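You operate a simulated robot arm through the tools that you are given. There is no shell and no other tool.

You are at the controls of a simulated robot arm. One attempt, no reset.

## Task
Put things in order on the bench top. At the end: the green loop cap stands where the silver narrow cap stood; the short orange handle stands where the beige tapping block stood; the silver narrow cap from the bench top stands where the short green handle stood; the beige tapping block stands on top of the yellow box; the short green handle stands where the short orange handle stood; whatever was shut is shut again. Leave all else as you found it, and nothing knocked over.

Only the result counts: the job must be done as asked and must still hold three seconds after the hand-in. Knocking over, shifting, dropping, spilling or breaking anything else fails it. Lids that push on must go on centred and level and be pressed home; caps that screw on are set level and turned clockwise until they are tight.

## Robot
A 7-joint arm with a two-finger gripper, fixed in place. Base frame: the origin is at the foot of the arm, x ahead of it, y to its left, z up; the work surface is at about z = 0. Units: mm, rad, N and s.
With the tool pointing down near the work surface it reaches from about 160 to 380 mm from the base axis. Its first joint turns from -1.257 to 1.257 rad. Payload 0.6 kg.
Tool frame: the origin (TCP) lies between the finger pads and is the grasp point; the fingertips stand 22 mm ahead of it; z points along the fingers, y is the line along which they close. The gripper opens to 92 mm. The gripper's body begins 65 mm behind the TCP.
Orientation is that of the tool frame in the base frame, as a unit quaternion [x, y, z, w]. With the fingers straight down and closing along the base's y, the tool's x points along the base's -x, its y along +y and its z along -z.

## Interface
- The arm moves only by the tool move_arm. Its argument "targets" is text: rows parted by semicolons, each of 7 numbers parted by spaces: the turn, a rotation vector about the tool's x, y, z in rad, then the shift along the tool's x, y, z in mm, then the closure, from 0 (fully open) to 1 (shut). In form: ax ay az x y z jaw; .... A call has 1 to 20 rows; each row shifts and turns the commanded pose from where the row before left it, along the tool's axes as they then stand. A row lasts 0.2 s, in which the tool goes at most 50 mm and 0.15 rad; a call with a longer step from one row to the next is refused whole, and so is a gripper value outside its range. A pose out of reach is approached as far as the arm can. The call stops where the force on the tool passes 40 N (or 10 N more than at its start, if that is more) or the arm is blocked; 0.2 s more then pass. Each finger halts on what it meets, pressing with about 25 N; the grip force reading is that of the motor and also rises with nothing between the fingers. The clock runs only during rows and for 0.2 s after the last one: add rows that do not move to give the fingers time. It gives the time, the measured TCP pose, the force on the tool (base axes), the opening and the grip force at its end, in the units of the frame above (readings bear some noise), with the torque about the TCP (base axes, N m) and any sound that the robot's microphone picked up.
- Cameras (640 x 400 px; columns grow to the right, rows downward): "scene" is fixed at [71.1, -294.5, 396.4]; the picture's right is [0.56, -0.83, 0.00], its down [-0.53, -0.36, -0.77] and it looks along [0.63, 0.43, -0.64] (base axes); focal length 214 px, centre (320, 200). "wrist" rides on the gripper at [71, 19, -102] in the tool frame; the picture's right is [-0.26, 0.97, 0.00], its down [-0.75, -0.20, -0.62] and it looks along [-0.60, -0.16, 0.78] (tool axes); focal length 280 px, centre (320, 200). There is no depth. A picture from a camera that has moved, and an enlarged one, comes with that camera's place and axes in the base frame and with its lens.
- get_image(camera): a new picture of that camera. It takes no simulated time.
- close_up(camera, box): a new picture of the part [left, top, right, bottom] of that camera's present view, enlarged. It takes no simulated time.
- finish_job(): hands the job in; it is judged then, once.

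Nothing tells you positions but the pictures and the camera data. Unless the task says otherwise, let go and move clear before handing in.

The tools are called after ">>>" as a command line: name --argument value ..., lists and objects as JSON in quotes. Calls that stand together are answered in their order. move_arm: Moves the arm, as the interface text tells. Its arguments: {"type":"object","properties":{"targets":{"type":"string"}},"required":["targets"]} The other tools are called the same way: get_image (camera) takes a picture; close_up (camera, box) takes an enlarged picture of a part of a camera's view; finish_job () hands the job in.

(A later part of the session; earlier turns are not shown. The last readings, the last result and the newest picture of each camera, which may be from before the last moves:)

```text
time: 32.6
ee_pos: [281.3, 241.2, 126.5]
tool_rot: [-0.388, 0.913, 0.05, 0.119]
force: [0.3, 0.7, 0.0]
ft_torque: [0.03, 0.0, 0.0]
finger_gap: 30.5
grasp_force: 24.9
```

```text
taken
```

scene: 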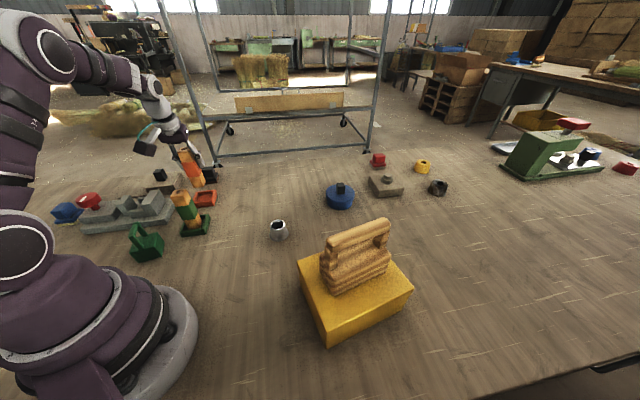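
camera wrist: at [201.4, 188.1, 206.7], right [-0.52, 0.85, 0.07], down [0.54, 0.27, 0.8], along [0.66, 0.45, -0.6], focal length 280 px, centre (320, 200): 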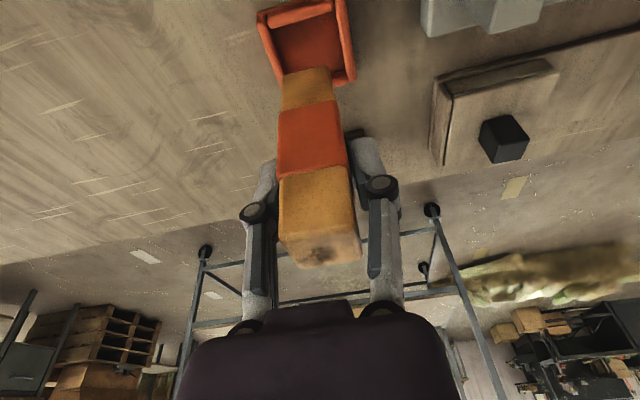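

>>> close_up --camera "wrist" --box '[245, 0, 365, 100]'

>>> close_up --camera "scene" --box '[165, 175, 225, 245]'

>>> close_up --camera "scene" --box '[255, 205, 305, 250]'

```text
4.00 times, centred on (305, 50) of wrist
camera zoom: at [201.4, 188.1, 206.7], right [-0.52, 0.85, 0.07], down [0.54, 0.27, 0.8], along [0.66, 0.45, -0.6], focal length 1122 px, centre (380, 800)
```

zoom: 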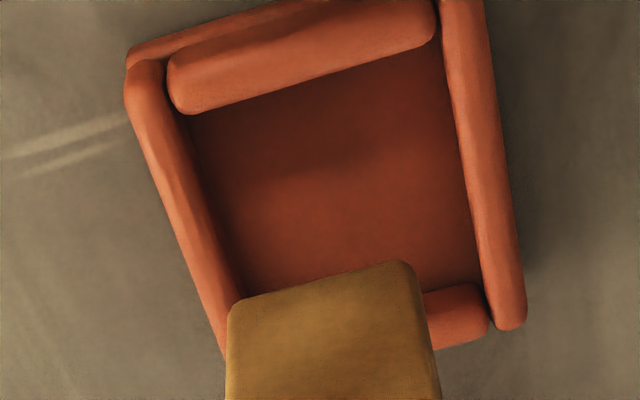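

```text
5.71 times, centred on (195, 210) of scene
camera zoom: at [71.1, -294.5, 396.4], right [0.56, -0.83, 0.0], down [-0.53, -0.36, -0.77], along [0.63, 0.43, -0.64], focal length 1226 px, centre (1034, 143)
```

zoom: 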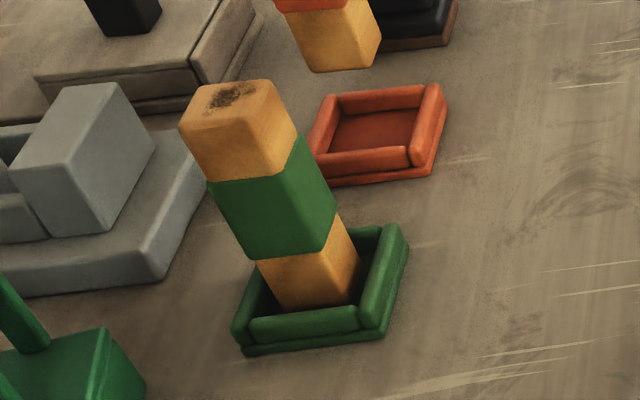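

```text
8.89 times, centred on (280, 228) of scene
camera zoom: at [71.1, -294.5, 396.4], right [0.56, -0.83, 0.0], down [-0.53, -0.36, -0.77], along [0.63, 0.43, -0.64], focal length 1906 px, centre (676, -44)
```

zoom: 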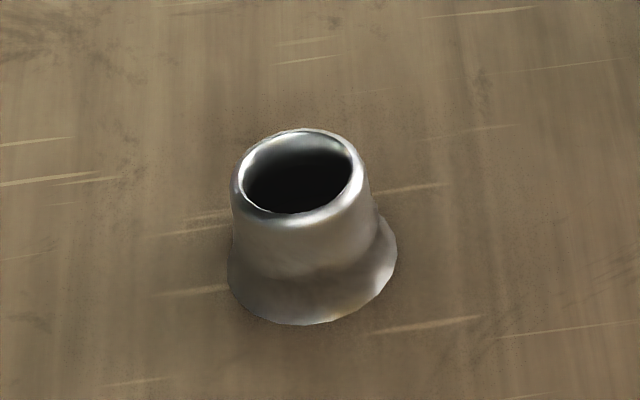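

The tray stays put. Now I'll turn and carry the orange handle to where the tapping block stood, around (401,84).

>>> move_arm --targets "0 0 0 -5.1 0 -19.4 1; 0.0384 0 0.1442 0 0 0 1; 0.0384 0 0.1442 0 0 0 1; 0.0384 0 0.1442 0 0 0 1; 0.0384 0 0.1442 0 0 0 1; 0 0 0 0 0 0 1; 0 0 0 -15.5 -35.7 7.4 1; 0 0 0 -15.5 -35.7 7.4 1; 0 0 0 -15.5 -35.7 7.4 1; 0 0 0 -15.5 -35.7 7.4 1; 0 0 0 -15.5 -35.7 7.4 1; 0 0 0 0 0 0 1; 0 0 0 0 0 0 1"

>>> get_image --camera "wrist"

>>> get_image --camera "scene"

```text
time: 35.4
ee_pos: [400.7, 86.1, 131.7]
tool_rot: [-0.102, 0.986, 0.013, 0.129]
force: [-0.1, 0.2, -0.3]
ft_torque: [0.0, -0.01, 0.03]
finger_gap: 30.4
grasp_force: 25.1
```

```text
taken
camera wrist: at [304.4, 84.8, 212.5], right [0.05, 1.0, 0.07], down [0.6, -0.08, 0.8], along [0.8, 0.0, -0.6], focal length 280 px, centre (320, 200)
```

wrist: 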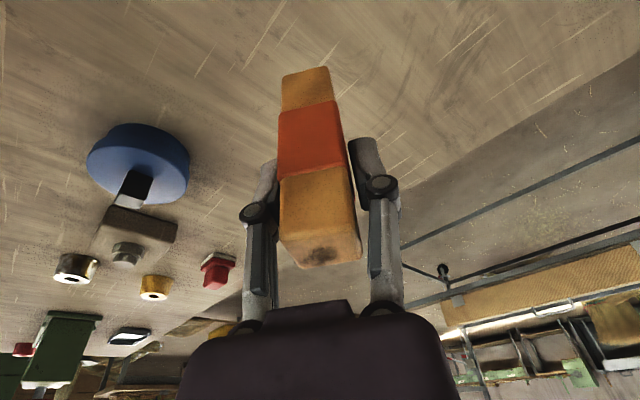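

```text
taken
```

scene: 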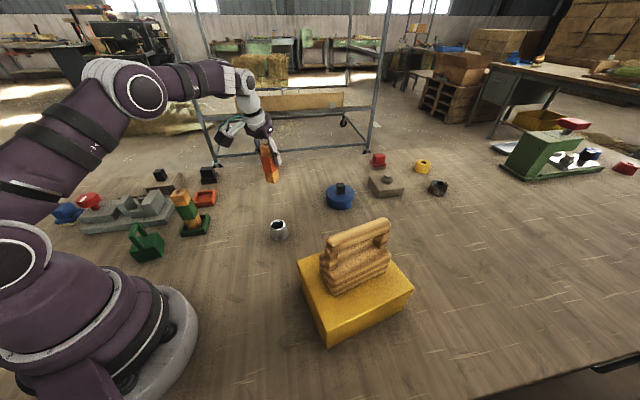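

>>> move_arm --targets "0 0 0 4.6 0 17.4 1; 0 0 0 4.6 0 17.4 1; 0 0 0 3.1 0 11.6 1; 0 0 0 0 0 0 1; 0 0 0 0 0 0 1"

>>> close_up --camera "scene" --box '[220, 110, 320, 220]'

```text
time: 36.6
ee_pos: [400.2, 84.1, 82.2]
tool_rot: [-0.102, 0.986, 0.013, 0.129]
force: [-0.3, -0.1, -0.8]
ft_torque: [0.02, 0.0, 0.0]
finger_gap: 30.6
grasp_force: 25.0
```

```text
3.64 times, centred on (270, 165) of scene
camera zoom: at [71.1, -294.5, 396.4], right [0.56, -0.83, 0.0], down [-0.53, -0.36, -0.77], along [0.63, 0.43, -0.64], focal length 780 px, centre (502, 327)
```

zoom: 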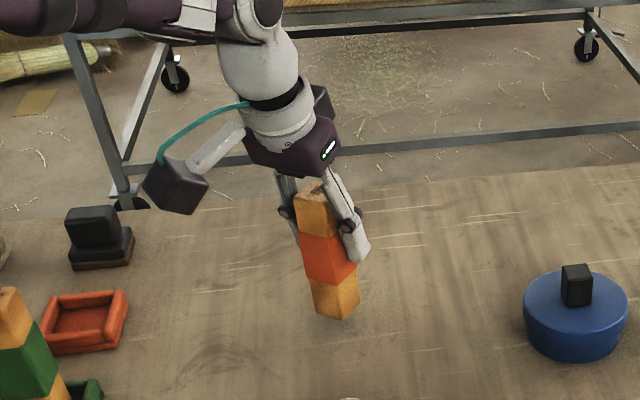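

Close to the surface now; I'll lower in small steps until contact.

>>> move_arm --targets "0 0 0 0.77 0 2.9 1; 0 0 0 0.77 0 2.9 1; 0 0 0 0 0 0 1"

```text
time: 37.4
ee_pos: [400.1, 84.3, 76.1]
tool_rot: [-0.102, 0.986, 0.013, 0.129]
force: [0.0, -0.4, 0.3]
ft_torque: [-0.01, 0.04, -0.04]
finger_gap: 30.4
grasp_force: 25.4
```

>>> move_arm --targets "0 0 0 0.39 0 1.45 1; 0 0 0 0.26 0 0.97 1; 0 0 0 0 0 0 1"

```text
time: 38.2
ee_pos: [399.7, 84.0, 74.3]
tool_rot: [-0.102, 0.986, 0.014, 0.128]
force: [0.2, 0.1, -0.7]
ft_torque: [-0.01, 0.0, 0.02]
finger_gap: 30.5
grasp_force: 24.6
```

>>> move_arm --targets "0 0 0 0.26 0 0.97 1; 0 0 0 0 0 0 1"

>>> close_up --camera "scene" --box '[245, 150, 305, 210]'

```text
time: 38.8
ee_pos: [400.0, 84.4, 74.0]
tool_rot: [-0.102, 0.986, 0.014, 0.129]
force: [0.3, 0.3, -0.7]
ft_torque: [0.01, -0.03, 0.01]
finger_gap: 30.6
grasp_force: 25.2
```

```text
6.67 times, centred on (275, 180) of scene
camera zoom: at [71.1, -294.5, 396.4], right [0.56, -0.83, 0.0], down [-0.53, -0.36, -0.77], along [0.63, 0.43, -0.64], focal length 1430 px, centre (620, 333)
```

zoom: 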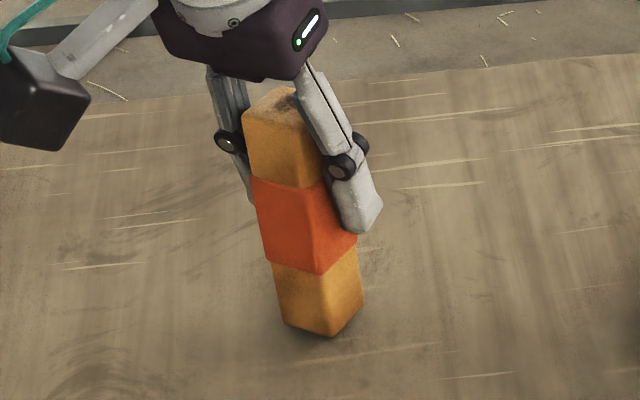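

>>> move_arm --targets "0 0 0 0.26 0 0.97 1; 0 0 0 0 0 0 1"

>>> move_arm --targets "0 0 0 0.2 0 0.7 1; 0 0 0 0 0 0 1"

```text
time: 39.4
ee_pos: [399.8, 84.3, 72.3]
tool_rot: [-0.102, 0.986, 0.013, 0.129]
force: [-0.3, -0.5, -0.2]
ft_torque: [-0.02, 0.0, 0.0]
finger_gap: 30.7
grasp_force: 24.9
```

```text
time: 40.0
ee_pos: [400.5, 83.6, 71.9]
tool_rot: [-0.102, 0.986, 0.013, 0.129]
force: [0.3, -0.4, -1.6]
ft_torque: [-0.03, 0.02, 0.05]
finger_gap: 30.5
grasp_force: 25.2
```

>>> move_arm --targets "0 0 0 0.2 0 0.7 1; 0 0 0 0 0 0 1"

>>> move_arm --targets "0 0 0 0.2 0 0.7 1; 0 0 0 0 0 0 1"

```text
time: 40.6
ee_pos: [399.8, 84.2, 71.1]
tool_rot: [-0.102, 0.986, 0.013, 0.13]
force: [-0.3, -0.6, -0.4]
ft_torque: [0.0, 0.01, 0.03]
finger_gap: 30.6
grasp_force: 24.7
```

```text
time: 41.2
ee_pos: [400.2, 84.5, 71.0]
tool_rot: [-0.101, 0.986, 0.013, 0.13]
force: [-0.5, -0.7, 7.1]
ft_torque: [-0.05, 0.16, 0.02]
finger_gap: 30.5
grasp_force: 25.1
```

Contact at z≈71. Releasing slowly.

>>> move_arm --targets "0 0 0 0 0 0 0.66; 0 0 0 0 0 0 0.62; 0 0 0 0 0 0 0.56; 0 0 0 0 0 0 0.45; 0 0 0 0 0 0 0.3; 0 0 0 0 0 0 0.2; 0 0 0 0 0 0 0.2"

>>> get_image --camera "wrist"

>>> close_up --camera "scene" --box '[245, 150, 305, 210]'

```text
time: 42.8
ee_pos: [400.3, 84.1, 70.1]
tool_rot: [-0.102, 0.986, 0.014, 0.129]
force: [-0.1, -0.4, -0.2]
ft_torque: [0.0, -0.01, -0.02]
finger_gap: 73.8
grasp_force: 0.0
```

```text
taken
camera wrist: at [303.4, 84.8, 151.2], right [0.05, 1.0, 0.07], down [0.6, -0.08, 0.8], along [0.8, 0.0, -0.6], focal length 280 px, centre (320, 200)
```

wrist: 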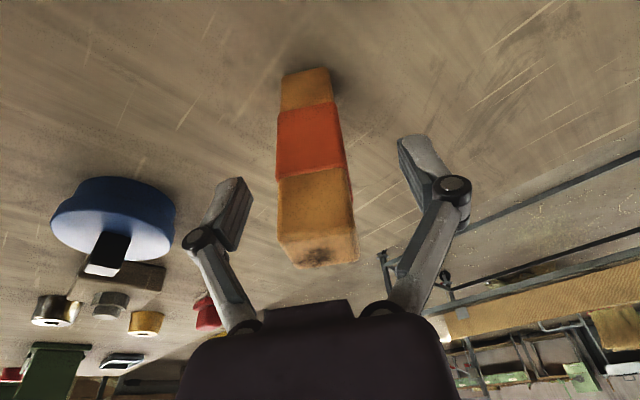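

```text
6.67 times, centred on (275, 180) of scene
camera zoom: at [71.1, -294.5, 396.4], right [0.56, -0.83, 0.0], down [-0.53, -0.36, -0.77], along [0.63, 0.43, -0.64], focal length 1430 px, centre (620, 333)
```

zoom: 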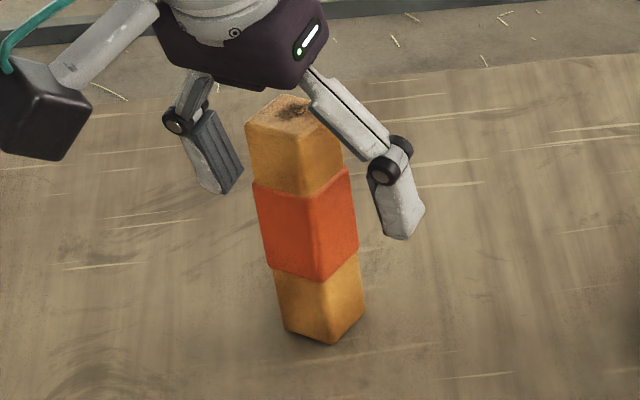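

The orange handle stands upright at the target. I'll withdraw along the tool axis, reduce the tilt, turn to the green tray's orientation, and go above the green handle.

>>> move_arm --targets "0 0 0 0 0 -20 0.2; 0 0 0 0 0 -40 0.2; 0 0 0 0 0 -40 0.2; 0 0 0 30 0 0 0.2; 0 0 0 30 0 0 0.2; 0 0.08 0 0 0 0 0.2; 0 0.08 0 0 0 0 0.2; -0.0148 0 -0.1473 0 0 0 0.2; -0.0148 0 -0.1473 0 0 0 0.2; -0.0148 0 -0.1473 0 0 0 0.2; -0.0148 0 -0.1473 0 0 0 0.2; 0 0 0 0 0 0 0.2; 0 0 0 4.2 38.9 -6.2 0.2; 0 0 0 4.2 38.9 -6.2 0.2; 0 0 0 4.2 38.9 -6.2 0.2; 0 0 0 4.2 38.9 -6.2 0.2; 0 0 0 0 0 0 0.2; 0 0 0 0 0 0 0.2"

>>> get_image --camera "wrist"

>>> get_image --camera "scene"

```text
time: 46.6
ee_pos: [193.6, 161.5, 175.2]
tool_rot: [-0.387, 0.921, 0.019, 0.047]
force: [0.1, -0.2, 0.8]
ft_torque: [0.0, -0.03, 0.01]
finger_gap: 73.6
grasp_force: 0.0
```

```text
taken
camera wrist: at [124.3, 117.2, 270.4], right [-0.51, 0.86, 0.03], down [0.63, 0.35, 0.7], along [0.59, 0.37, -0.72], focal length 280 px, centre (320, 200)
```

wrist: 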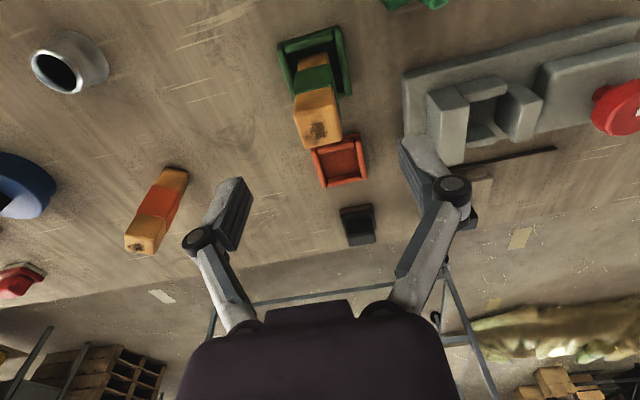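

```text
taken
```

scene: 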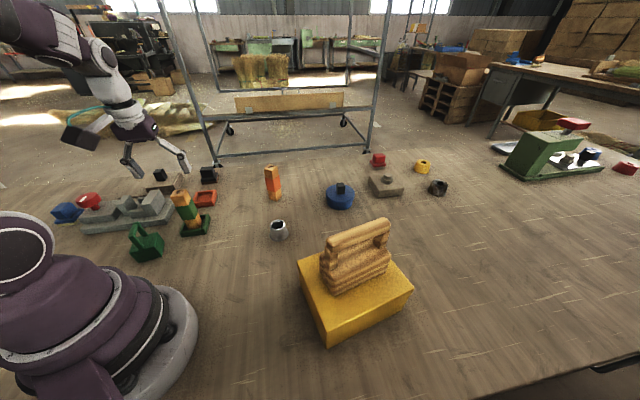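

>>> close_up --camera "wrist" --box '[250, 10, 390, 200]'

>>> close_up --camera "wrist" --box '[0, 0, 140, 120]'

```text
2.11 times, centred on (320, 105) of wrist
camera zoom: at [124.3, 117.2, 270.4], right [-0.51, 0.86, 0.03], down [0.63, 0.35, 0.7], along [0.59, 0.37, -0.72], focal length 590 px, centre (320, 400)
```

zoom: 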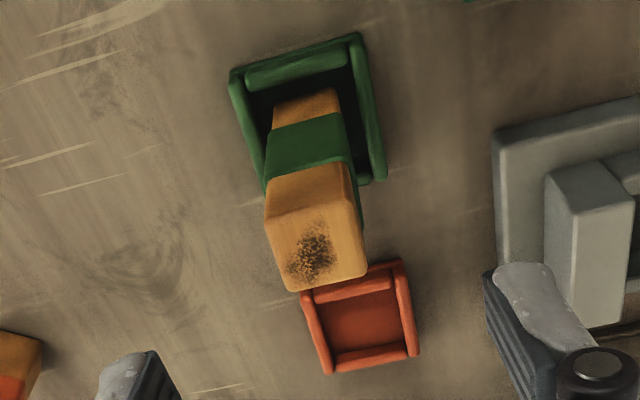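

```text
3.33 times, centred on (70, 60) of wrist
camera zoom: at [124.3, 117.2, 270.4], right [-0.51, 0.86, 0.03], down [0.63, 0.35, 0.7], along [0.59, 0.37, -0.72], focal length 935 px, centre (1153, 667)
```

zoom: 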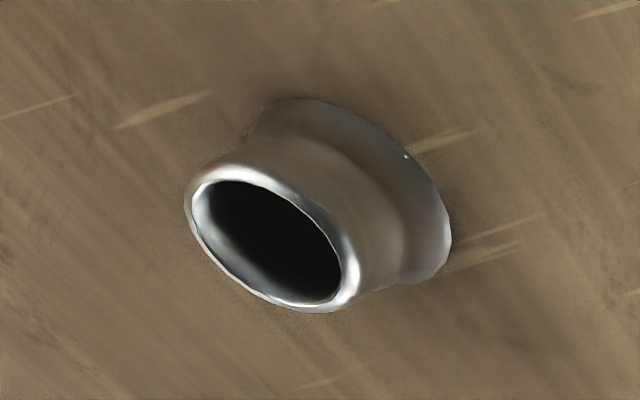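

The green handle's centre is about (203.5,169), and the orange tray's centre is about (280.5,245). Descending on the green handle.

>>> move_arm --targets "0 0 0 -2.2 -2 20 0.2; 0 0 0 0 0 25 0.2; 0 0 0 0 0 20 0.2; 0 0 0 0 0 20 0.2; 0 0 0 0 0 13.5 0.2; 0 0 0 0 0 0 0.2; 0 0 0 0 0 0 0.2"

>>> get_image --camera "wrist"

>>> close_up --camera "scene" --box '[120, 120, 240, 270]'

```text
time: 48.2
ee_pos: [201.2, 170.2, 76.6]
tool_rot: [-0.388, 0.92, 0.02, 0.047]
force: [-1.0, 0.2, -0.3]
ft_torque: [-0.02, 0.02, 0.0]
finger_gap: 73.4
grasp_force: 0.0
```

```text
taken
camera wrist: at [133.0, 126.0, 171.3], right [-0.51, 0.86, 0.03], down [0.63, 0.35, 0.7], along [0.59, 0.37, -0.72], focal length 280 px, centre (320, 200)
```

wrist: 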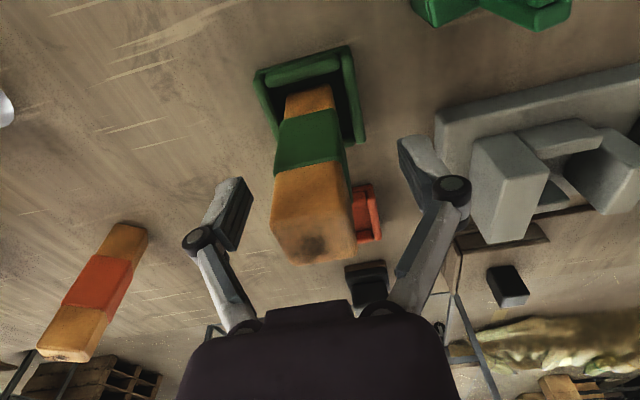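

```text
2.67 times, centred on (180, 195) of scene
camera zoom: at [71.1, -294.5, 396.4], right [0.56, -0.83, 0.0], down [-0.53, -0.36, -0.77], along [0.63, 0.43, -0.64], focal length 572 px, centre (693, 213)
```

zoom: 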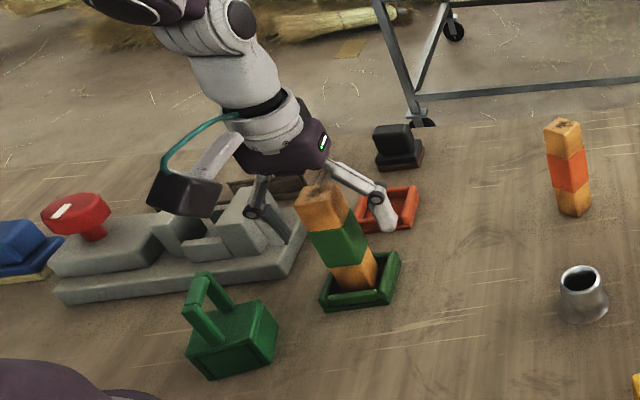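

>>> move_arm --targets "0 0 0 0 -4 0 0.2; 0 0 0 0 0 0 0.4; 0 0 0 0 0 0 0.5; 0 0 0 0 0 0 0.55; 0 0 0 0 0 0 0.6; 0 0 0 0 0 0 0.65; 0 0 0 0 0 0 0.7; 0 0 0 0 0 0 0.8; 0 0 0 0 0 0 1; 0 0 0 0 0 0 1"

>>> get_image --camera "wrist"

```text
time: 50.4
ee_pos: [205.0, 166.9, 76.8]
tool_rot: [-0.388, 0.92, 0.02, 0.047]
force: [0.0, 0.2, 2.7]
ft_torque: [-0.05, -0.01, -0.02]
finger_gap: 30.9
grasp_force: 24.9
```

```text
taken
camera wrist: at [135.9, 123.5, 171.3], right [-0.51, 0.86, 0.03], down [0.63, 0.35, 0.7], along [0.59, 0.37, -0.72], focal length 280 px, centre (320, 200)
```

wrist: 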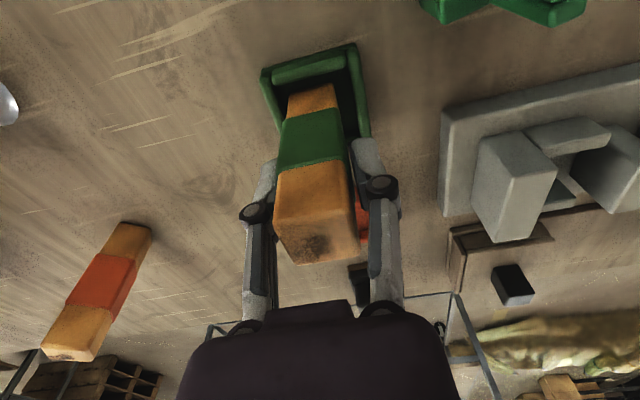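

>>> move_arm --targets "0 0 0 -1 0 -10 1; 0 0 0 -2 0 -20 1; 0 0 0 -3 0 -30 1; 0 0 0 0 0 0 1; 0 0 0 -36.1 -0.2 3.6 1; 0 0 0 -36.1 -0.2 3.6 1; 0 0 0 -36.1 -0.2 3.6 1; 0 0 0 0 0 0 1; 0 0 0 0 0 0 1"

>>> get_image --camera "wrist"

>>> close_up --camera "scene" --box '[130, 110, 250, 260]'

```text
time: 52.4
ee_pos: [283.4, 245.4, 137.3]
tool_rot: [-0.388, 0.92, 0.019, 0.046]
force: [0.4, 0.4, -0.2]
ft_torque: [0.01, -0.02, 0.0]
finger_gap: 30.7
grasp_force: 24.9
```

```text
taken
camera wrist: at [213.0, 201.1, 232.1], right [-0.51, 0.86, 0.03], down [0.63, 0.35, 0.7], along [0.59, 0.37, -0.72], focal length 280 px, centre (320, 200)
```

wrist: 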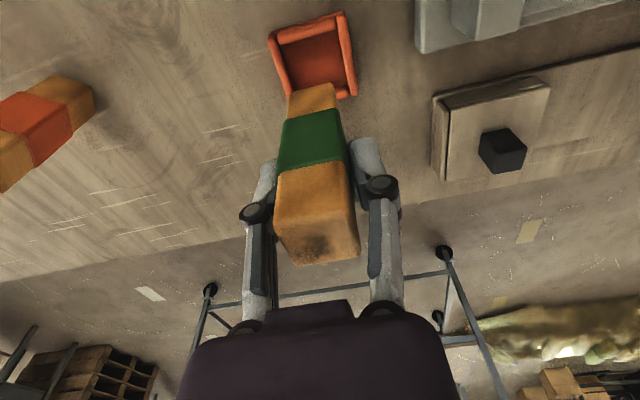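

```text
2.67 times, centred on (190, 185) of scene
camera zoom: at [71.1, -294.5, 396.4], right [0.56, -0.83, 0.0], down [-0.53, -0.36, -0.77], along [0.63, 0.43, -0.64], focal length 572 px, centre (667, 240)
```

zoom: 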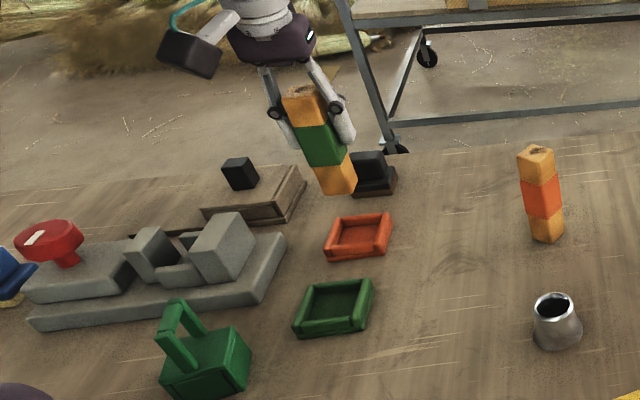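

Good reach. Lowering to just above the tray rim and checking alignment.

>>> move_arm --targets "0 0 0 1.5 0 15 1; 0 0 0 1.5 0 15 1; 0 0 0 1 0 10 1; 0 0 0 0 0 0 1; 0 0 0 0 0 0 1"

>>> close_up --camera "wrist" --box '[240, 0, 400, 120]'

>>> close_up --camera "scene" --box '[170, 160, 230, 220]'

```text
time: 53.6
ee_pos: [281.9, 245.0, 95.8]
tool_rot: [-0.387, 0.92, 0.02, 0.048]
force: [-0.6, -0.4, -0.4]
ft_torque: [-0.01, 0.0, -0.02]
finger_gap: 30.7
grasp_force: 25.0
```

```text
3.33 times, centred on (320, 60) of wrist
camera zoom: at [212.2, 200.6, 191.2], right [-0.51, 0.86, 0.03], down [0.63, 0.35, 0.7], along [0.59, 0.37, -0.72], focal length 935 px, centre (320, 667)
```

zoom: 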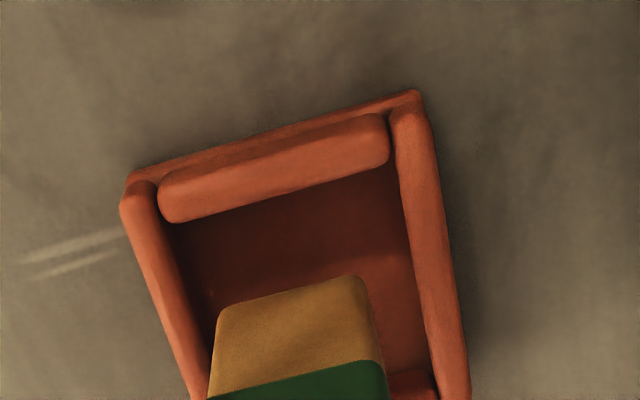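

```text
6.67 times, centred on (200, 190) of scene
camera zoom: at [71.1, -294.5, 396.4], right [0.56, -0.83, 0.0], down [-0.53, -0.36, -0.77], along [0.63, 0.43, -0.64], focal length 1430 px, centre (1120, 267)
```

zoom: 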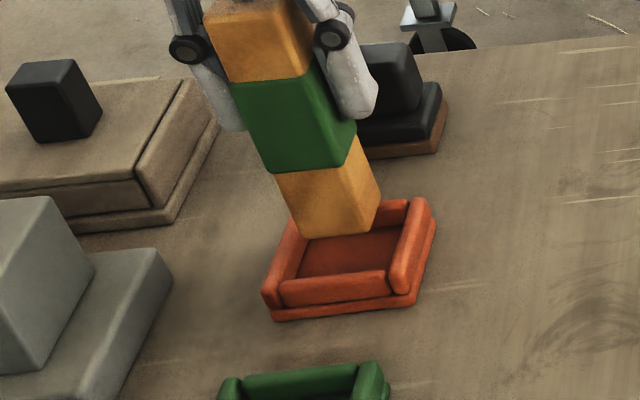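

>>> move_arm --targets "0 0 0 3 1 0 1; 0 0 0 0 0 0 1; 0 0 0 0.6 0 6 1; 0 0 0 0.6 0 6 1; 0 0 0 0 0 0 1; 0 0 0 0 0 0 1"

>>> close_up --camera "wrist" --box '[240, 0, 400, 120]'

>>> close_up --camera "scene" --box '[170, 160, 230, 220]'

```text
time: 55.0
ee_pos: [279.8, 243.0, 83.8]
tool_rot: [-0.388, 0.92, 0.02, 0.047]
force: [-0.3, -0.1, -0.3]
ft_torque: [0.01, -0.02, 0.03]
finger_gap: 30.9
grasp_force: 25.0
```

```text
3.33 times, centred on (320, 60) of wrist
camera zoom: at [209.1, 198.4, 178.6], right [-0.51, 0.86, 0.03], down [0.63, 0.35, 0.7], along [0.59, 0.37, -0.72], focal length 935 px, centre (320, 667)
```

zoom: 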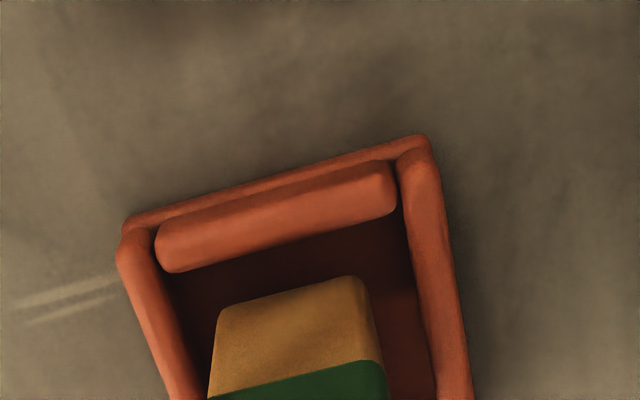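

```text
6.67 times, centred on (200, 190) of scene
camera zoom: at [71.1, -294.5, 396.4], right [0.56, -0.83, 0.0], down [-0.53, -0.36, -0.77], along [0.63, 0.43, -0.64], focal length 1430 px, centre (1120, 267)
```

zoom: 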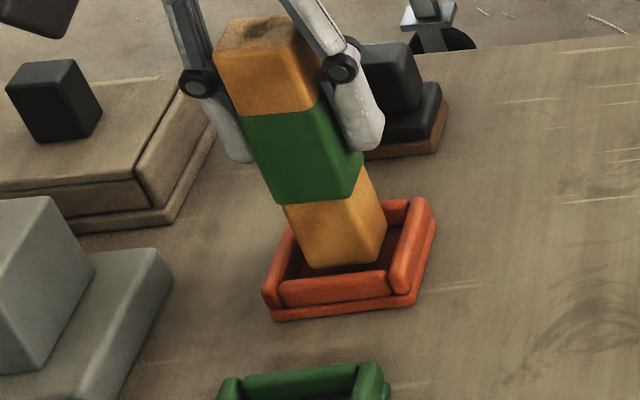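

Aligned inside the rims. Lowering to contact.

>>> move_arm --targets "0 0 0 0.3 0 3 1; 0 0 0 0.2 0 2 1; 0 0 0 0 0 0 1"

>>> move_arm --targets "0 0 0 0.1 0 1 1; 0 0 0 0 0 0 1"

```text
time: 55.8
ee_pos: [279.1, 242.7, 80.0]
tool_rot: [-0.387, 0.921, 0.02, 0.047]
force: [-0.8, 0.1, -0.6]
ft_torque: [-0.02, 0.01, 0.02]
finger_gap: 30.7
grasp_force: 25.0
```

```text
time: 56.4
ee_pos: [279.0, 242.5, 79.5]
tool_rot: [-0.387, 0.921, 0.019, 0.046]
force: [0.4, 0.5, -1.4]
ft_torque: [-0.05, 0.0, 0.01]
finger_gap: 30.6
grasp_force: 25.2
```

>>> move_arm --targets "0 0 0 0.1 0 1 1; 0 0 0 0 0 0 1"

>>> move_arm --targets "0 0 0 0.08 0 0.8 1; 0 0 0 0 0 0 1"

```text
time: 57.0
ee_pos: [278.8, 241.9, 77.8]
tool_rot: [-0.388, 0.92, 0.02, 0.047]
force: [0.7, -0.8, -0.7]
ft_torque: [0.01, 0.01, -0.03]
finger_gap: 30.8
grasp_force: 25.4
```

```text
time: 57.6
ee_pos: [280.7, 242.4, 77.0]
tool_rot: [-0.388, 0.92, 0.02, 0.047]
force: [0.6, 0.1, -0.3]
ft_torque: [-0.01, 0.04, 0.01]
finger_gap: 30.6
grasp_force: 24.5
```

>>> move_arm --targets "0 0 0 0.07 0 0.7 1; 0 0 0 0 0 0 1"

>>> close_up --camera "scene" --box '[170, 160, 230, 220]'

```text
time: 58.2
ee_pos: [280.4, 241.4, 75.6]
tool_rot: [-0.388, 0.92, 0.019, 0.047]
force: [-3.1, -0.7, 17.9]
ft_torque: [-0.19, 0.26, 0.0]
finger_gap: 30.8
grasp_force: 24.4
```

```text
6.67 times, centred on (200, 190) of scene
camera zoom: at [71.0, -294.5, 396.4], right [0.56, -0.83, 0.0], down [-0.53, -0.36, -0.77], along [0.64, 0.43, -0.64], focal length 1430 px, centre (1120, 267)
```

zoom: 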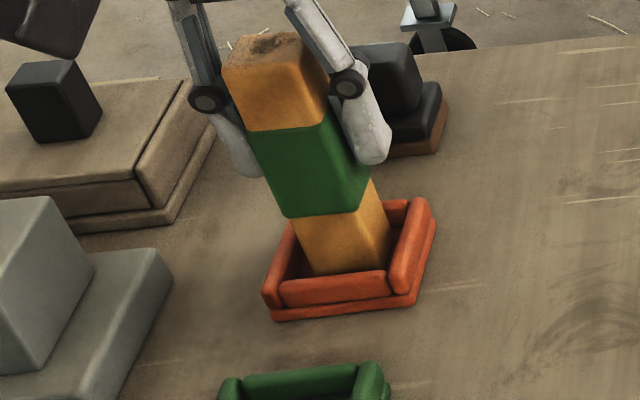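

Contact made. Easing off 0.5 mm and releasing.

>>> move_arm --targets "0 0 0 -0.05 0 -0.5 1; 0 0 0 0 0 0 0.66; 0 0 0 0 0 0 0.62; 0 0 0 0 0 0 0.56; 0 0 0 0 0 0 0.45; 0 0 0 0 0 0 0.3; 0 0 0 0 0 0 0.2; 0 0 0 0 0 0 0.2"

>>> get_image --camera "wrist"

>>> close_up --camera "scene" --box '[170, 160, 230, 220]'

```text
time: 60.0
ee_pos: [279.9, 241.8, 77.1]
tool_rot: [-0.388, 0.92, 0.02, 0.046]
force: [-0.7, 0.1, 0.2]
ft_torque: [0.01, 0.01, 0.0]
finger_gap: 73.6
grasp_force: 0.1
```

```text
taken
camera wrist: at [209.8, 199.2, 171.5], right [-0.51, 0.86, 0.03], down [0.63, 0.35, 0.7], along [0.59, 0.37, -0.72], focal length 280 px, centre (320, 200)
```

wrist: 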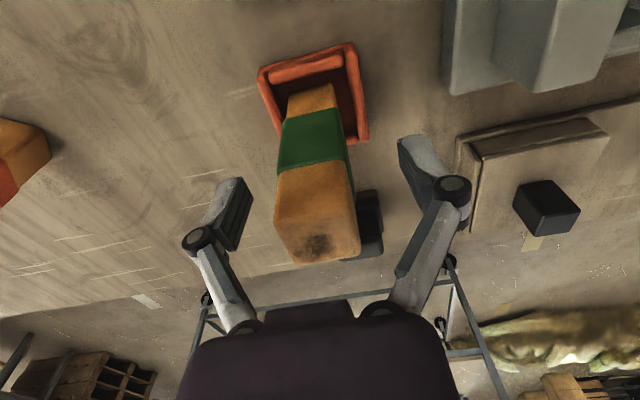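

```text
6.67 times, centred on (200, 190) of scene
camera zoom: at [71.1, -294.5, 396.4], right [0.56, -0.83, 0.0], down [-0.53, -0.36, -0.77], along [0.63, 0.43, -0.64], focal length 1430 px, centre (1120, 267)
```

zoom: 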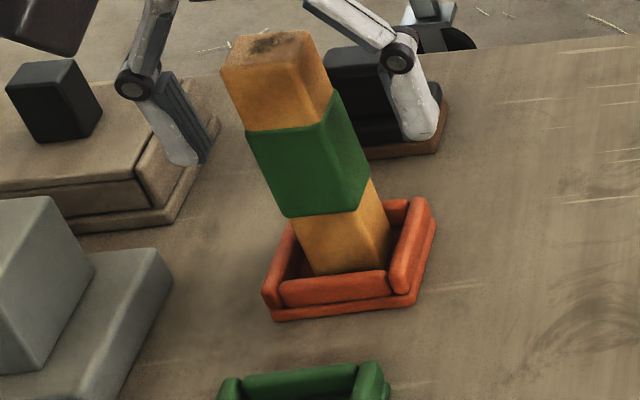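

Green handle stands in the orange tray. Next, moving up, straightening the tool, and going to look at the silver cap.

>>> move_arm --targets "0 0 0 0 0 -20 0.2; 0 0 0 0 0 -40 0.2; 0 0 0 0 0 -40 0.2; 0 0.1 0 0 0 0 0.2; 0 0 0.134 0 0 0 0.2; 0 0 0.134 0 0 0 0.2; 0 0 0.134 0 0 0 0.2; 0 0 0.134 0 0 0 0.2; 0 0 0.134 0 0 0 0.2; 0 0 0.134 0 0 0 0.2; 0 0 0 0 0 0 0.2; 0 0 0 3 -44.2 1.8 0.2; 0 0 0 3 -44.2 1.8 0.2; 0 0 0 3 -44.2 1.8 0.2; 0 0 0 3 -44.2 1.8 0.2; 0 0 0 3 -44.2 1.8 0.2; 0 0 0 3 -44.2 1.8 0.2; 0 0 0 0 0 0 0.2; 0 0 0 0 0 0 0.2"

>>> get_image --camera "wrist"

>>> get_image --camera "scene"

```text
time: 64.0
ee_pos: [253.8, -28.7, 163.0]
tool_rot: [0.003, 1.0, 0.0, 0.0]
force: [-0.1, 0.2, -0.2]
ft_torque: [-0.02, -0.03, -0.03]
finger_gap: 73.6
grasp_force: 0.0
```

```text
taken
camera wrist: at [183.1, -8.9, 265.1], right [0.27, 0.96, 0.0], down [0.75, -0.21, 0.63], along [0.6, -0.17, -0.78], focal length 280 px, centre (320, 200)
```

wrist: 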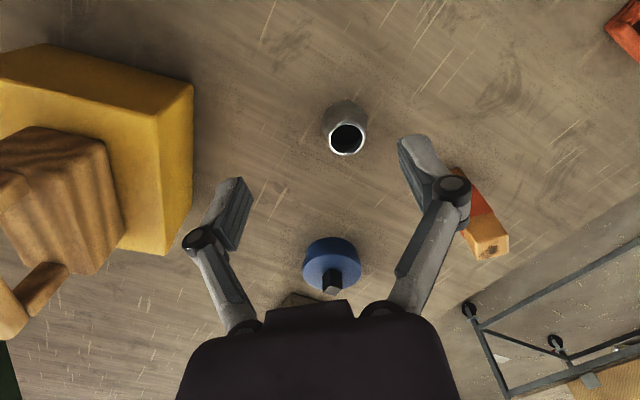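

```text
taken
```

scene: 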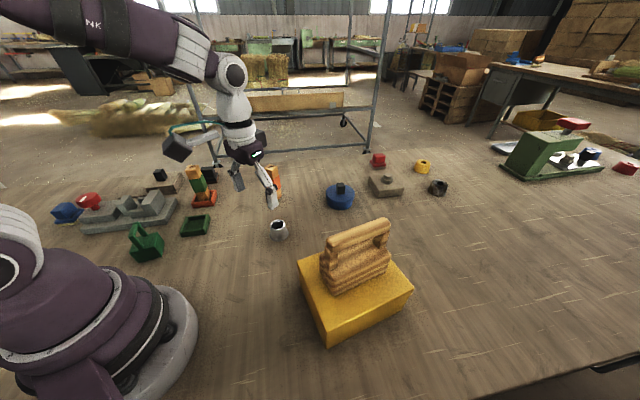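

>>> close_up --camera "wrist" --box '[300, 80, 390, 170]'

>>> close_up --camera "scene" --box '[165, 200, 225, 250]'

```text
4.44 times, centred on (345, 125) of wrist
camera zoom: at [183.1, -8.9, 265.1], right [0.27, 0.96, 0.0], down [0.75, -0.21, 0.63], along [0.6, -0.17, -0.78], focal length 1246 px, centre (209, 533)
```

zoom: 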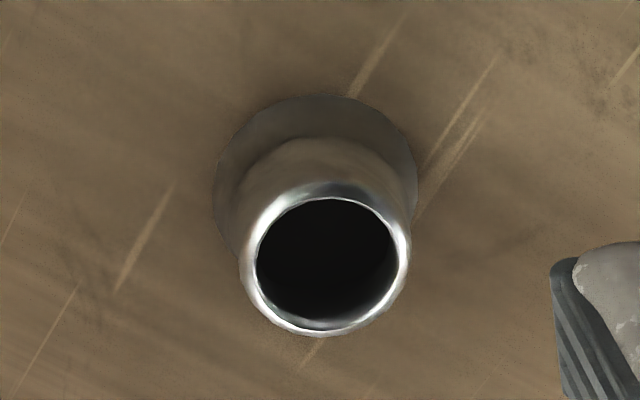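

```text
8.00 times, centred on (195, 225) of scene
camera zoom: at [71.0, -294.5, 396.4], right [0.56, -0.83, 0.0], down [-0.53, -0.36, -0.77], along [0.63, 0.43, -0.64], focal length 1716 px, centre (1320, 0)
```

zoom: 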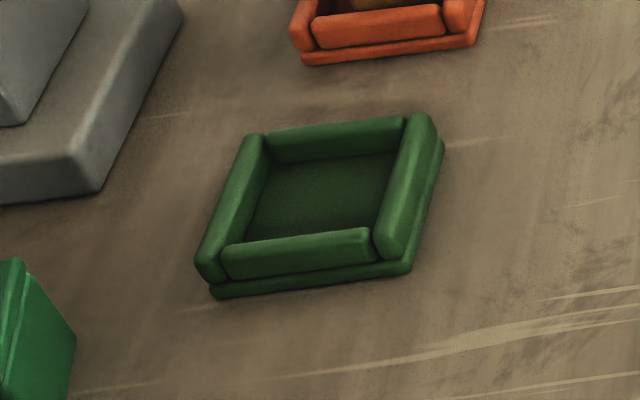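

The silver cap stands at about (299,-18.5), roughly 36 mm tall with a 34 mm top and a flared base of ~44 mm. I'll grip it high so the fingers stay clear of the tray rim later.

>>> move_arm --targets "0 0 0 -22.6 5.1 36.5 0.2; 0 0 0 -22.6 5.1 36.5 0.2; 0 0 0 0 0 0 0.2; 0 0 0 0 0 0 0.2"

>>> get_image --camera "wrist"

>>> close_up --camera "scene" --box '[220, 150, 340, 260]'

```text
time: 65.0
ee_pos: [299.6, -17.8, 91.8]
tool_rot: [0.004, 1.0, 0.0, 0.001]
force: [-0.5, -0.2, 1.1]
ft_torque: [0.02, -0.01, 0.0]
finger_gap: 73.5
grasp_force: 0.1
```

```text
taken
camera wrist: at [228.5, 1.8, 194.0], right [0.27, 0.96, 0.0], down [0.75, -0.21, 0.63], along [0.6, -0.17, -0.78], focal length 280 px, centre (320, 200)
```

wrist: 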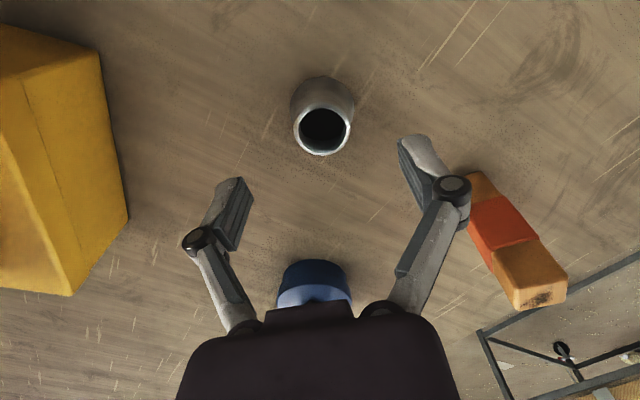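

```text
3.64 times, centred on (280, 205) of scene
camera zoom: at [71.1, -294.5, 396.4], right [0.56, -0.83, 0.0], down [-0.53, -0.36, -0.77], along [0.63, 0.43, -0.64], focal length 780 px, centre (466, 182)
```

zoom: 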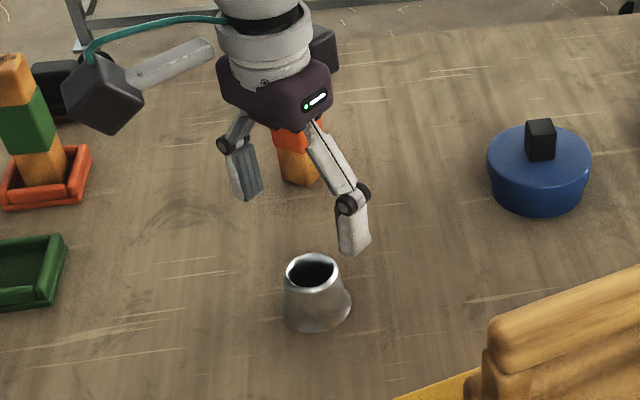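

>>> move_arm --targets "0 0 0 0 1 20 0.2; 0 0 0 0 0 20 0.3; 0 0 0 0 0 14 0.35; 0 0 0 0 0 0 0.4; 0 0 0 0 0 0 0.4"

>>> get_image --camera "wrist"

>>> close_up --camera "scene" --box '[240, 180, 320, 260]'

```text
time: 66.2
ee_pos: [299.2, -17.6, 38.5]
tool_rot: [0.003, 1.0, 0.0, 0.0]
force: [-0.6, 0.2, 0.0]
ft_torque: [-0.03, 0.06, -0.04]
finger_gap: 55.1
grasp_force: 0.1
```

```text
taken
camera wrist: at [227.9, 2.5, 140.5], right [0.27, 0.96, 0.0], down [0.75, -0.21, 0.63], along [0.6, -0.17, -0.78], focal length 280 px, centre (320, 200)
```

wrist: 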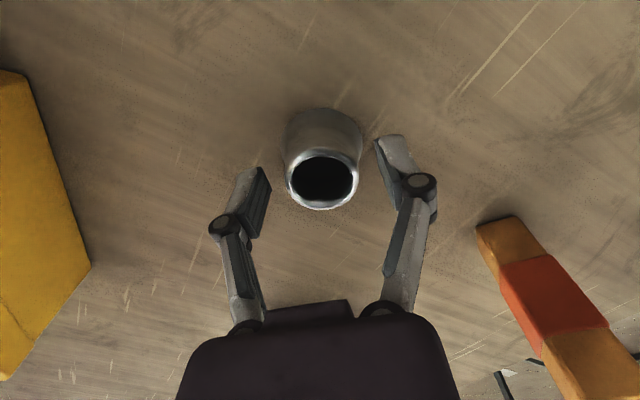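

```text
5.00 times, centred on (280, 220) of scene
camera zoom: at [71.1, -294.5, 396.4], right [0.56, -0.83, 0.0], down [-0.53, -0.36, -0.77], along [0.63, 0.43, -0.64], focal length 1072 px, centre (520, 100)
```

zoom: 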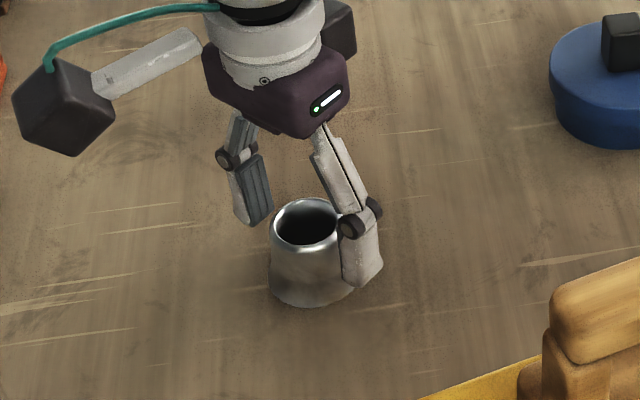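

>>> move_arm --targets "0 0 0 1.5 0.5 0 0.4; 0 0 0 0 0 0 0.45; 0 0 0 0 0 0 0.5; 0 0 0 0 0 0 0.53; 0 0 0 0 0 0 0.56; 0 0 0 0 0 0 0.6; 0 0 0 0 0 0 0.65; 0 0 0 0 0 0 0.8; 0 0 0 0 0 0 1; 0 0 0 0 0 0 1"

>>> get_image --camera "wrist"

>>> close_up --camera "scene" --box '[240, 180, 320, 260]'

```text
time: 68.4
ee_pos: [296.8, -17.3, 38.8]
tool_rot: [0.003, 1.0, -0.001, 0.0]
force: [-2.9, -0.1, 8.7]
ft_torque: [0.01, 0.1, 0.06]
finger_gap: 40.8
grasp_force: 25.5
```

```text
taken
camera wrist: at [226.2, 2.8, 140.3], right [0.27, 0.96, 0.0], down [0.75, -0.21, 0.63], along [0.6, -0.17, -0.78], focal length 280 px, centre (320, 200)
```

wrist: 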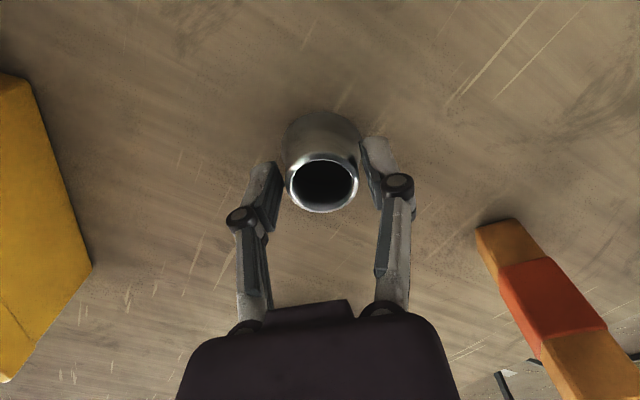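

```text
5.00 times, centred on (280, 220) of scene
camera zoom: at [71.0, -294.5, 396.4], right [0.56, -0.83, 0.0], down [-0.53, -0.36, -0.77], along [0.64, 0.43, -0.64], focal length 1072 px, centre (520, 100)
```

zoom: 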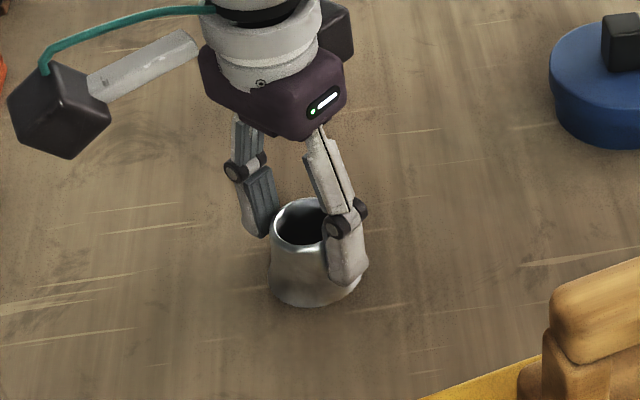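

>>> move_arm --targets "0 0 0 0 0 -3 1; 0 0 0 0 0 -3 1; 0 0 0 0 0 0 1; 0 0 0 0 0 0 1"

>>> get_image --camera "wrist"

>>> close_up --camera "scene" --box '[240, 180, 320, 260]'

```text
time: 69.4
ee_pos: [297.3, -17.5, 44.0]
tool_rot: [0.003, 1.0, 0.0, 0.0]
force: [-0.2, -0.1, -0.8]
ft_torque: [-0.02, -0.01, 0.01]
finger_gap: 41.2
grasp_force: 24.5
```

```text
taken
camera wrist: at [225.7, 2.8, 146.1], right [0.27, 0.96, 0.0], down [0.75, -0.21, 0.63], along [0.6, -0.17, -0.78], focal length 280 px, centre (320, 200)
```

wrist: 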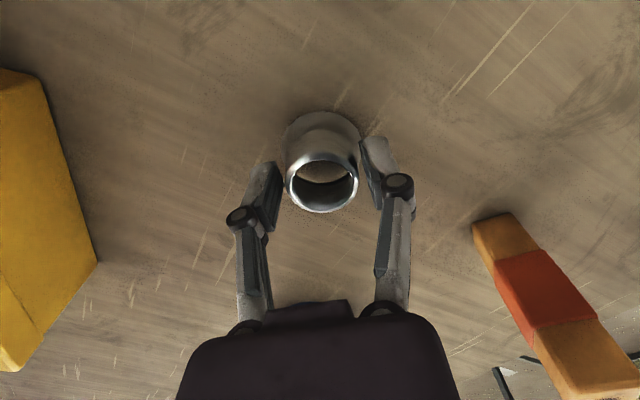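

```text
5.00 times, centred on (280, 220) of scene
camera zoom: at [71.1, -294.5, 396.4], right [0.56, -0.83, 0.0], down [-0.53, -0.36, -0.77], along [0.63, 0.43, -0.64], focal length 1072 px, centre (520, 100)
```

zoom: 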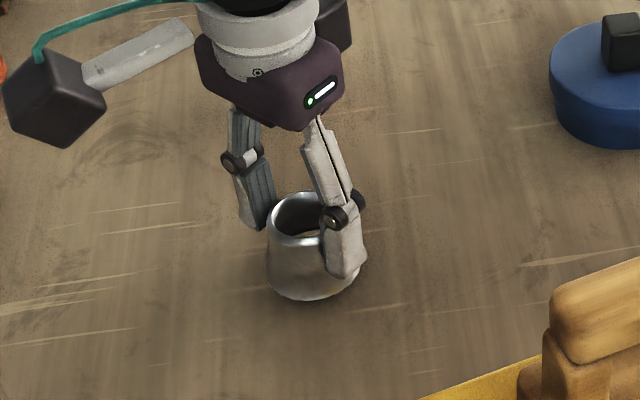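

The cap (a through-ring) is lifted level. Carrying it up and over to the green tray.

>>> move_arm --targets "0 0 0 0 0 -20 1; 0 0 0 0 0 -25 1; 0 0 0 0 0 -25 1; 0 0 0 18.7 37.1 0 1; 0 0 0 18.7 37.1 0 1; 0 0 0 18.7 37.1 0 1; 0 0 0 18.7 37.1 0 1; 0 0 0 18.7 37.1 0 1; 0 0 0 0 0 0 1; 0 0 0 0 0 0 1"

>>> get_image --camera "wrist"

>>> close_up --camera "scene" --box '[130, 130, 250, 260]'

```text
time: 71.6
ee_pos: [203.7, 165.5, 112.7]
tool_rot: [0.004, 1.0, 0.001, 0.0]
force: [0.2, 0.3, 0.0]
ft_torque: [-0.04, -0.01, 0.0]
finger_gap: 38.3
grasp_force: 24.8
```

```text
taken
camera wrist: at [133.2, 186.7, 214.3], right [0.27, 0.96, 0.0], down [0.75, -0.21, 0.63], along [0.6, -0.17, -0.78], focal length 280 px, centre (320, 200)
```

wrist: 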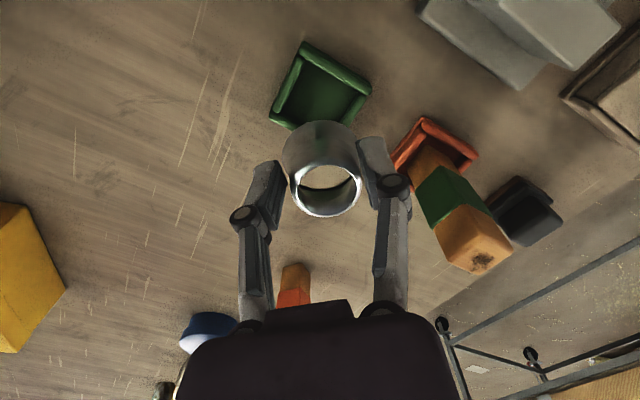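

```text
3.08 times, centred on (190, 195) of scene
camera zoom: at [71.1, -294.5, 396.4], right [0.56, -0.83, 0.0], down [-0.53, -0.36, -0.77], along [0.63, 0.43, -0.64], focal length 660 px, centre (720, 215)
```

zoom: 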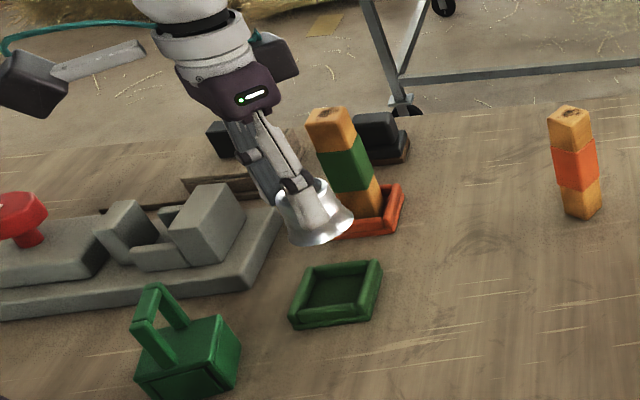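

>>> close_up --camera "scene" --box '[165, 155, 225, 225]'

>>> close_up --camera "wrist" --box '[240, 20, 420, 240]'

```text
5.71 times, centred on (195, 190) of scene
camera zoom: at [71.1, -294.5, 396.4], right [0.56, -0.83, 0.0], down [-0.53, -0.36, -0.77], along [0.63, 0.43, -0.64], focal length 1226 px, centre (1034, 257)
```

zoom: 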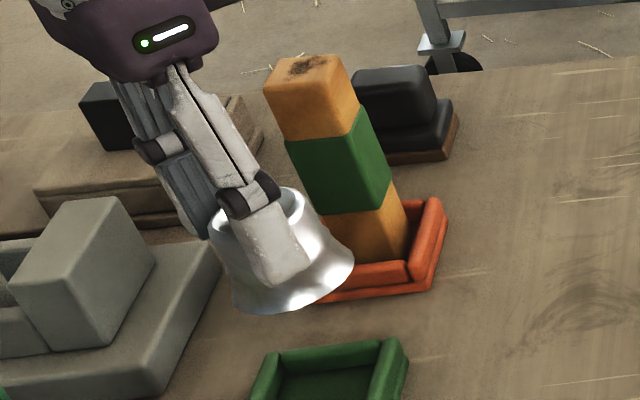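

```text
1.82 times, centred on (330, 130) of wrist
camera zoom: at [133.2, 186.7, 214.3], right [0.27, 0.96, 0.0], down [0.75, -0.21, 0.63], along [0.6, -0.17, -0.78], focal length 510 px, centre (302, 327)
```

zoom: 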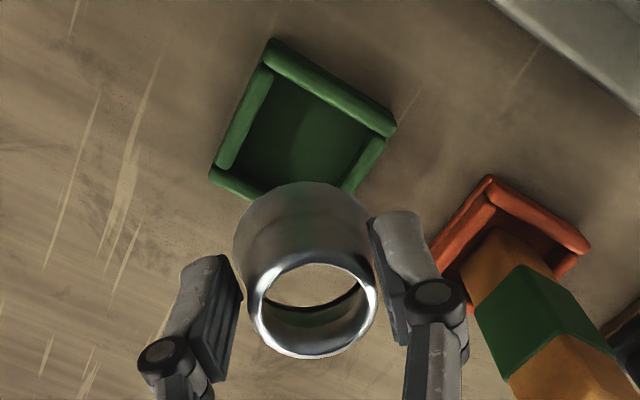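

>>> move_arm --targets "0 0 0 1 -0.3 8 1; 0 0 0 1 -0.3 10 1; 0 0 0 1 -0.3 10 1; 0 0 0 1 -0.3 8 1; 0 0 0 0 0 4 1; 0 0 0 0 0 0 1"

>>> close_up --camera "scene" --box '[165, 165, 225, 245]'

>>> close_up --camera "wrist" --box '[240, 20, 420, 240]'

```text
time: 73.0
ee_pos: [199.2, 166.6, 73.8]
tool_rot: [0.004, 1.0, 0.001, 0.001]
force: [0.6, 0.4, -0.8]
ft_torque: [0.05, -0.01, 0.03]
finger_gap: 38.1
grasp_force: 25.1
```

```text
5.00 times, centred on (195, 205) of scene
camera zoom: at [71.1, -294.5, 396.4], right [0.56, -0.83, 0.0], down [-0.53, -0.36, -0.77], along [0.63, 0.43, -0.64], focal length 1072 px, centre (945, 175)
```

zoom: 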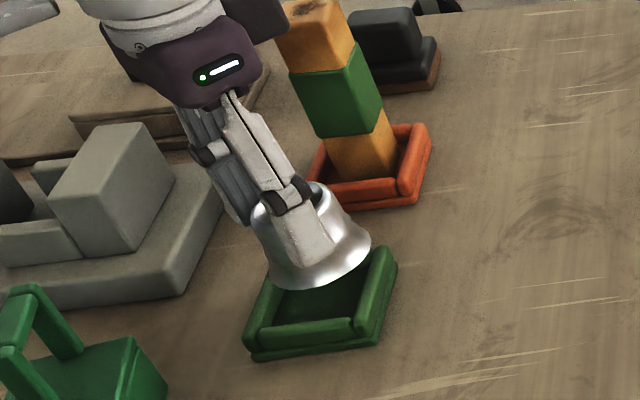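

```text
1.82 times, centred on (330, 130) of wrist
camera zoom: at [129.7, 187.1, 176.1], right [0.27, 0.96, 0.0], down [0.75, -0.21, 0.62], along [0.6, -0.17, -0.78], focal length 510 px, centre (302, 327)
```

zoom: 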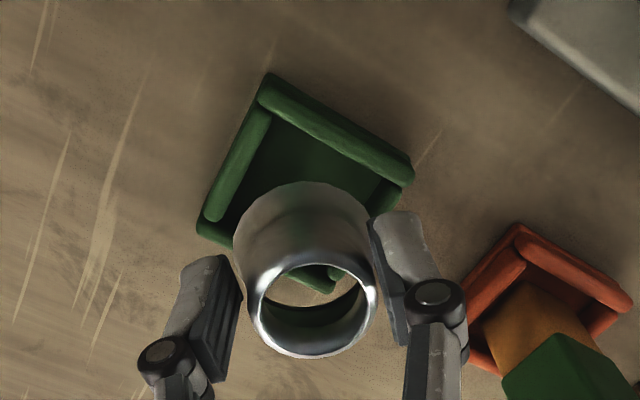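

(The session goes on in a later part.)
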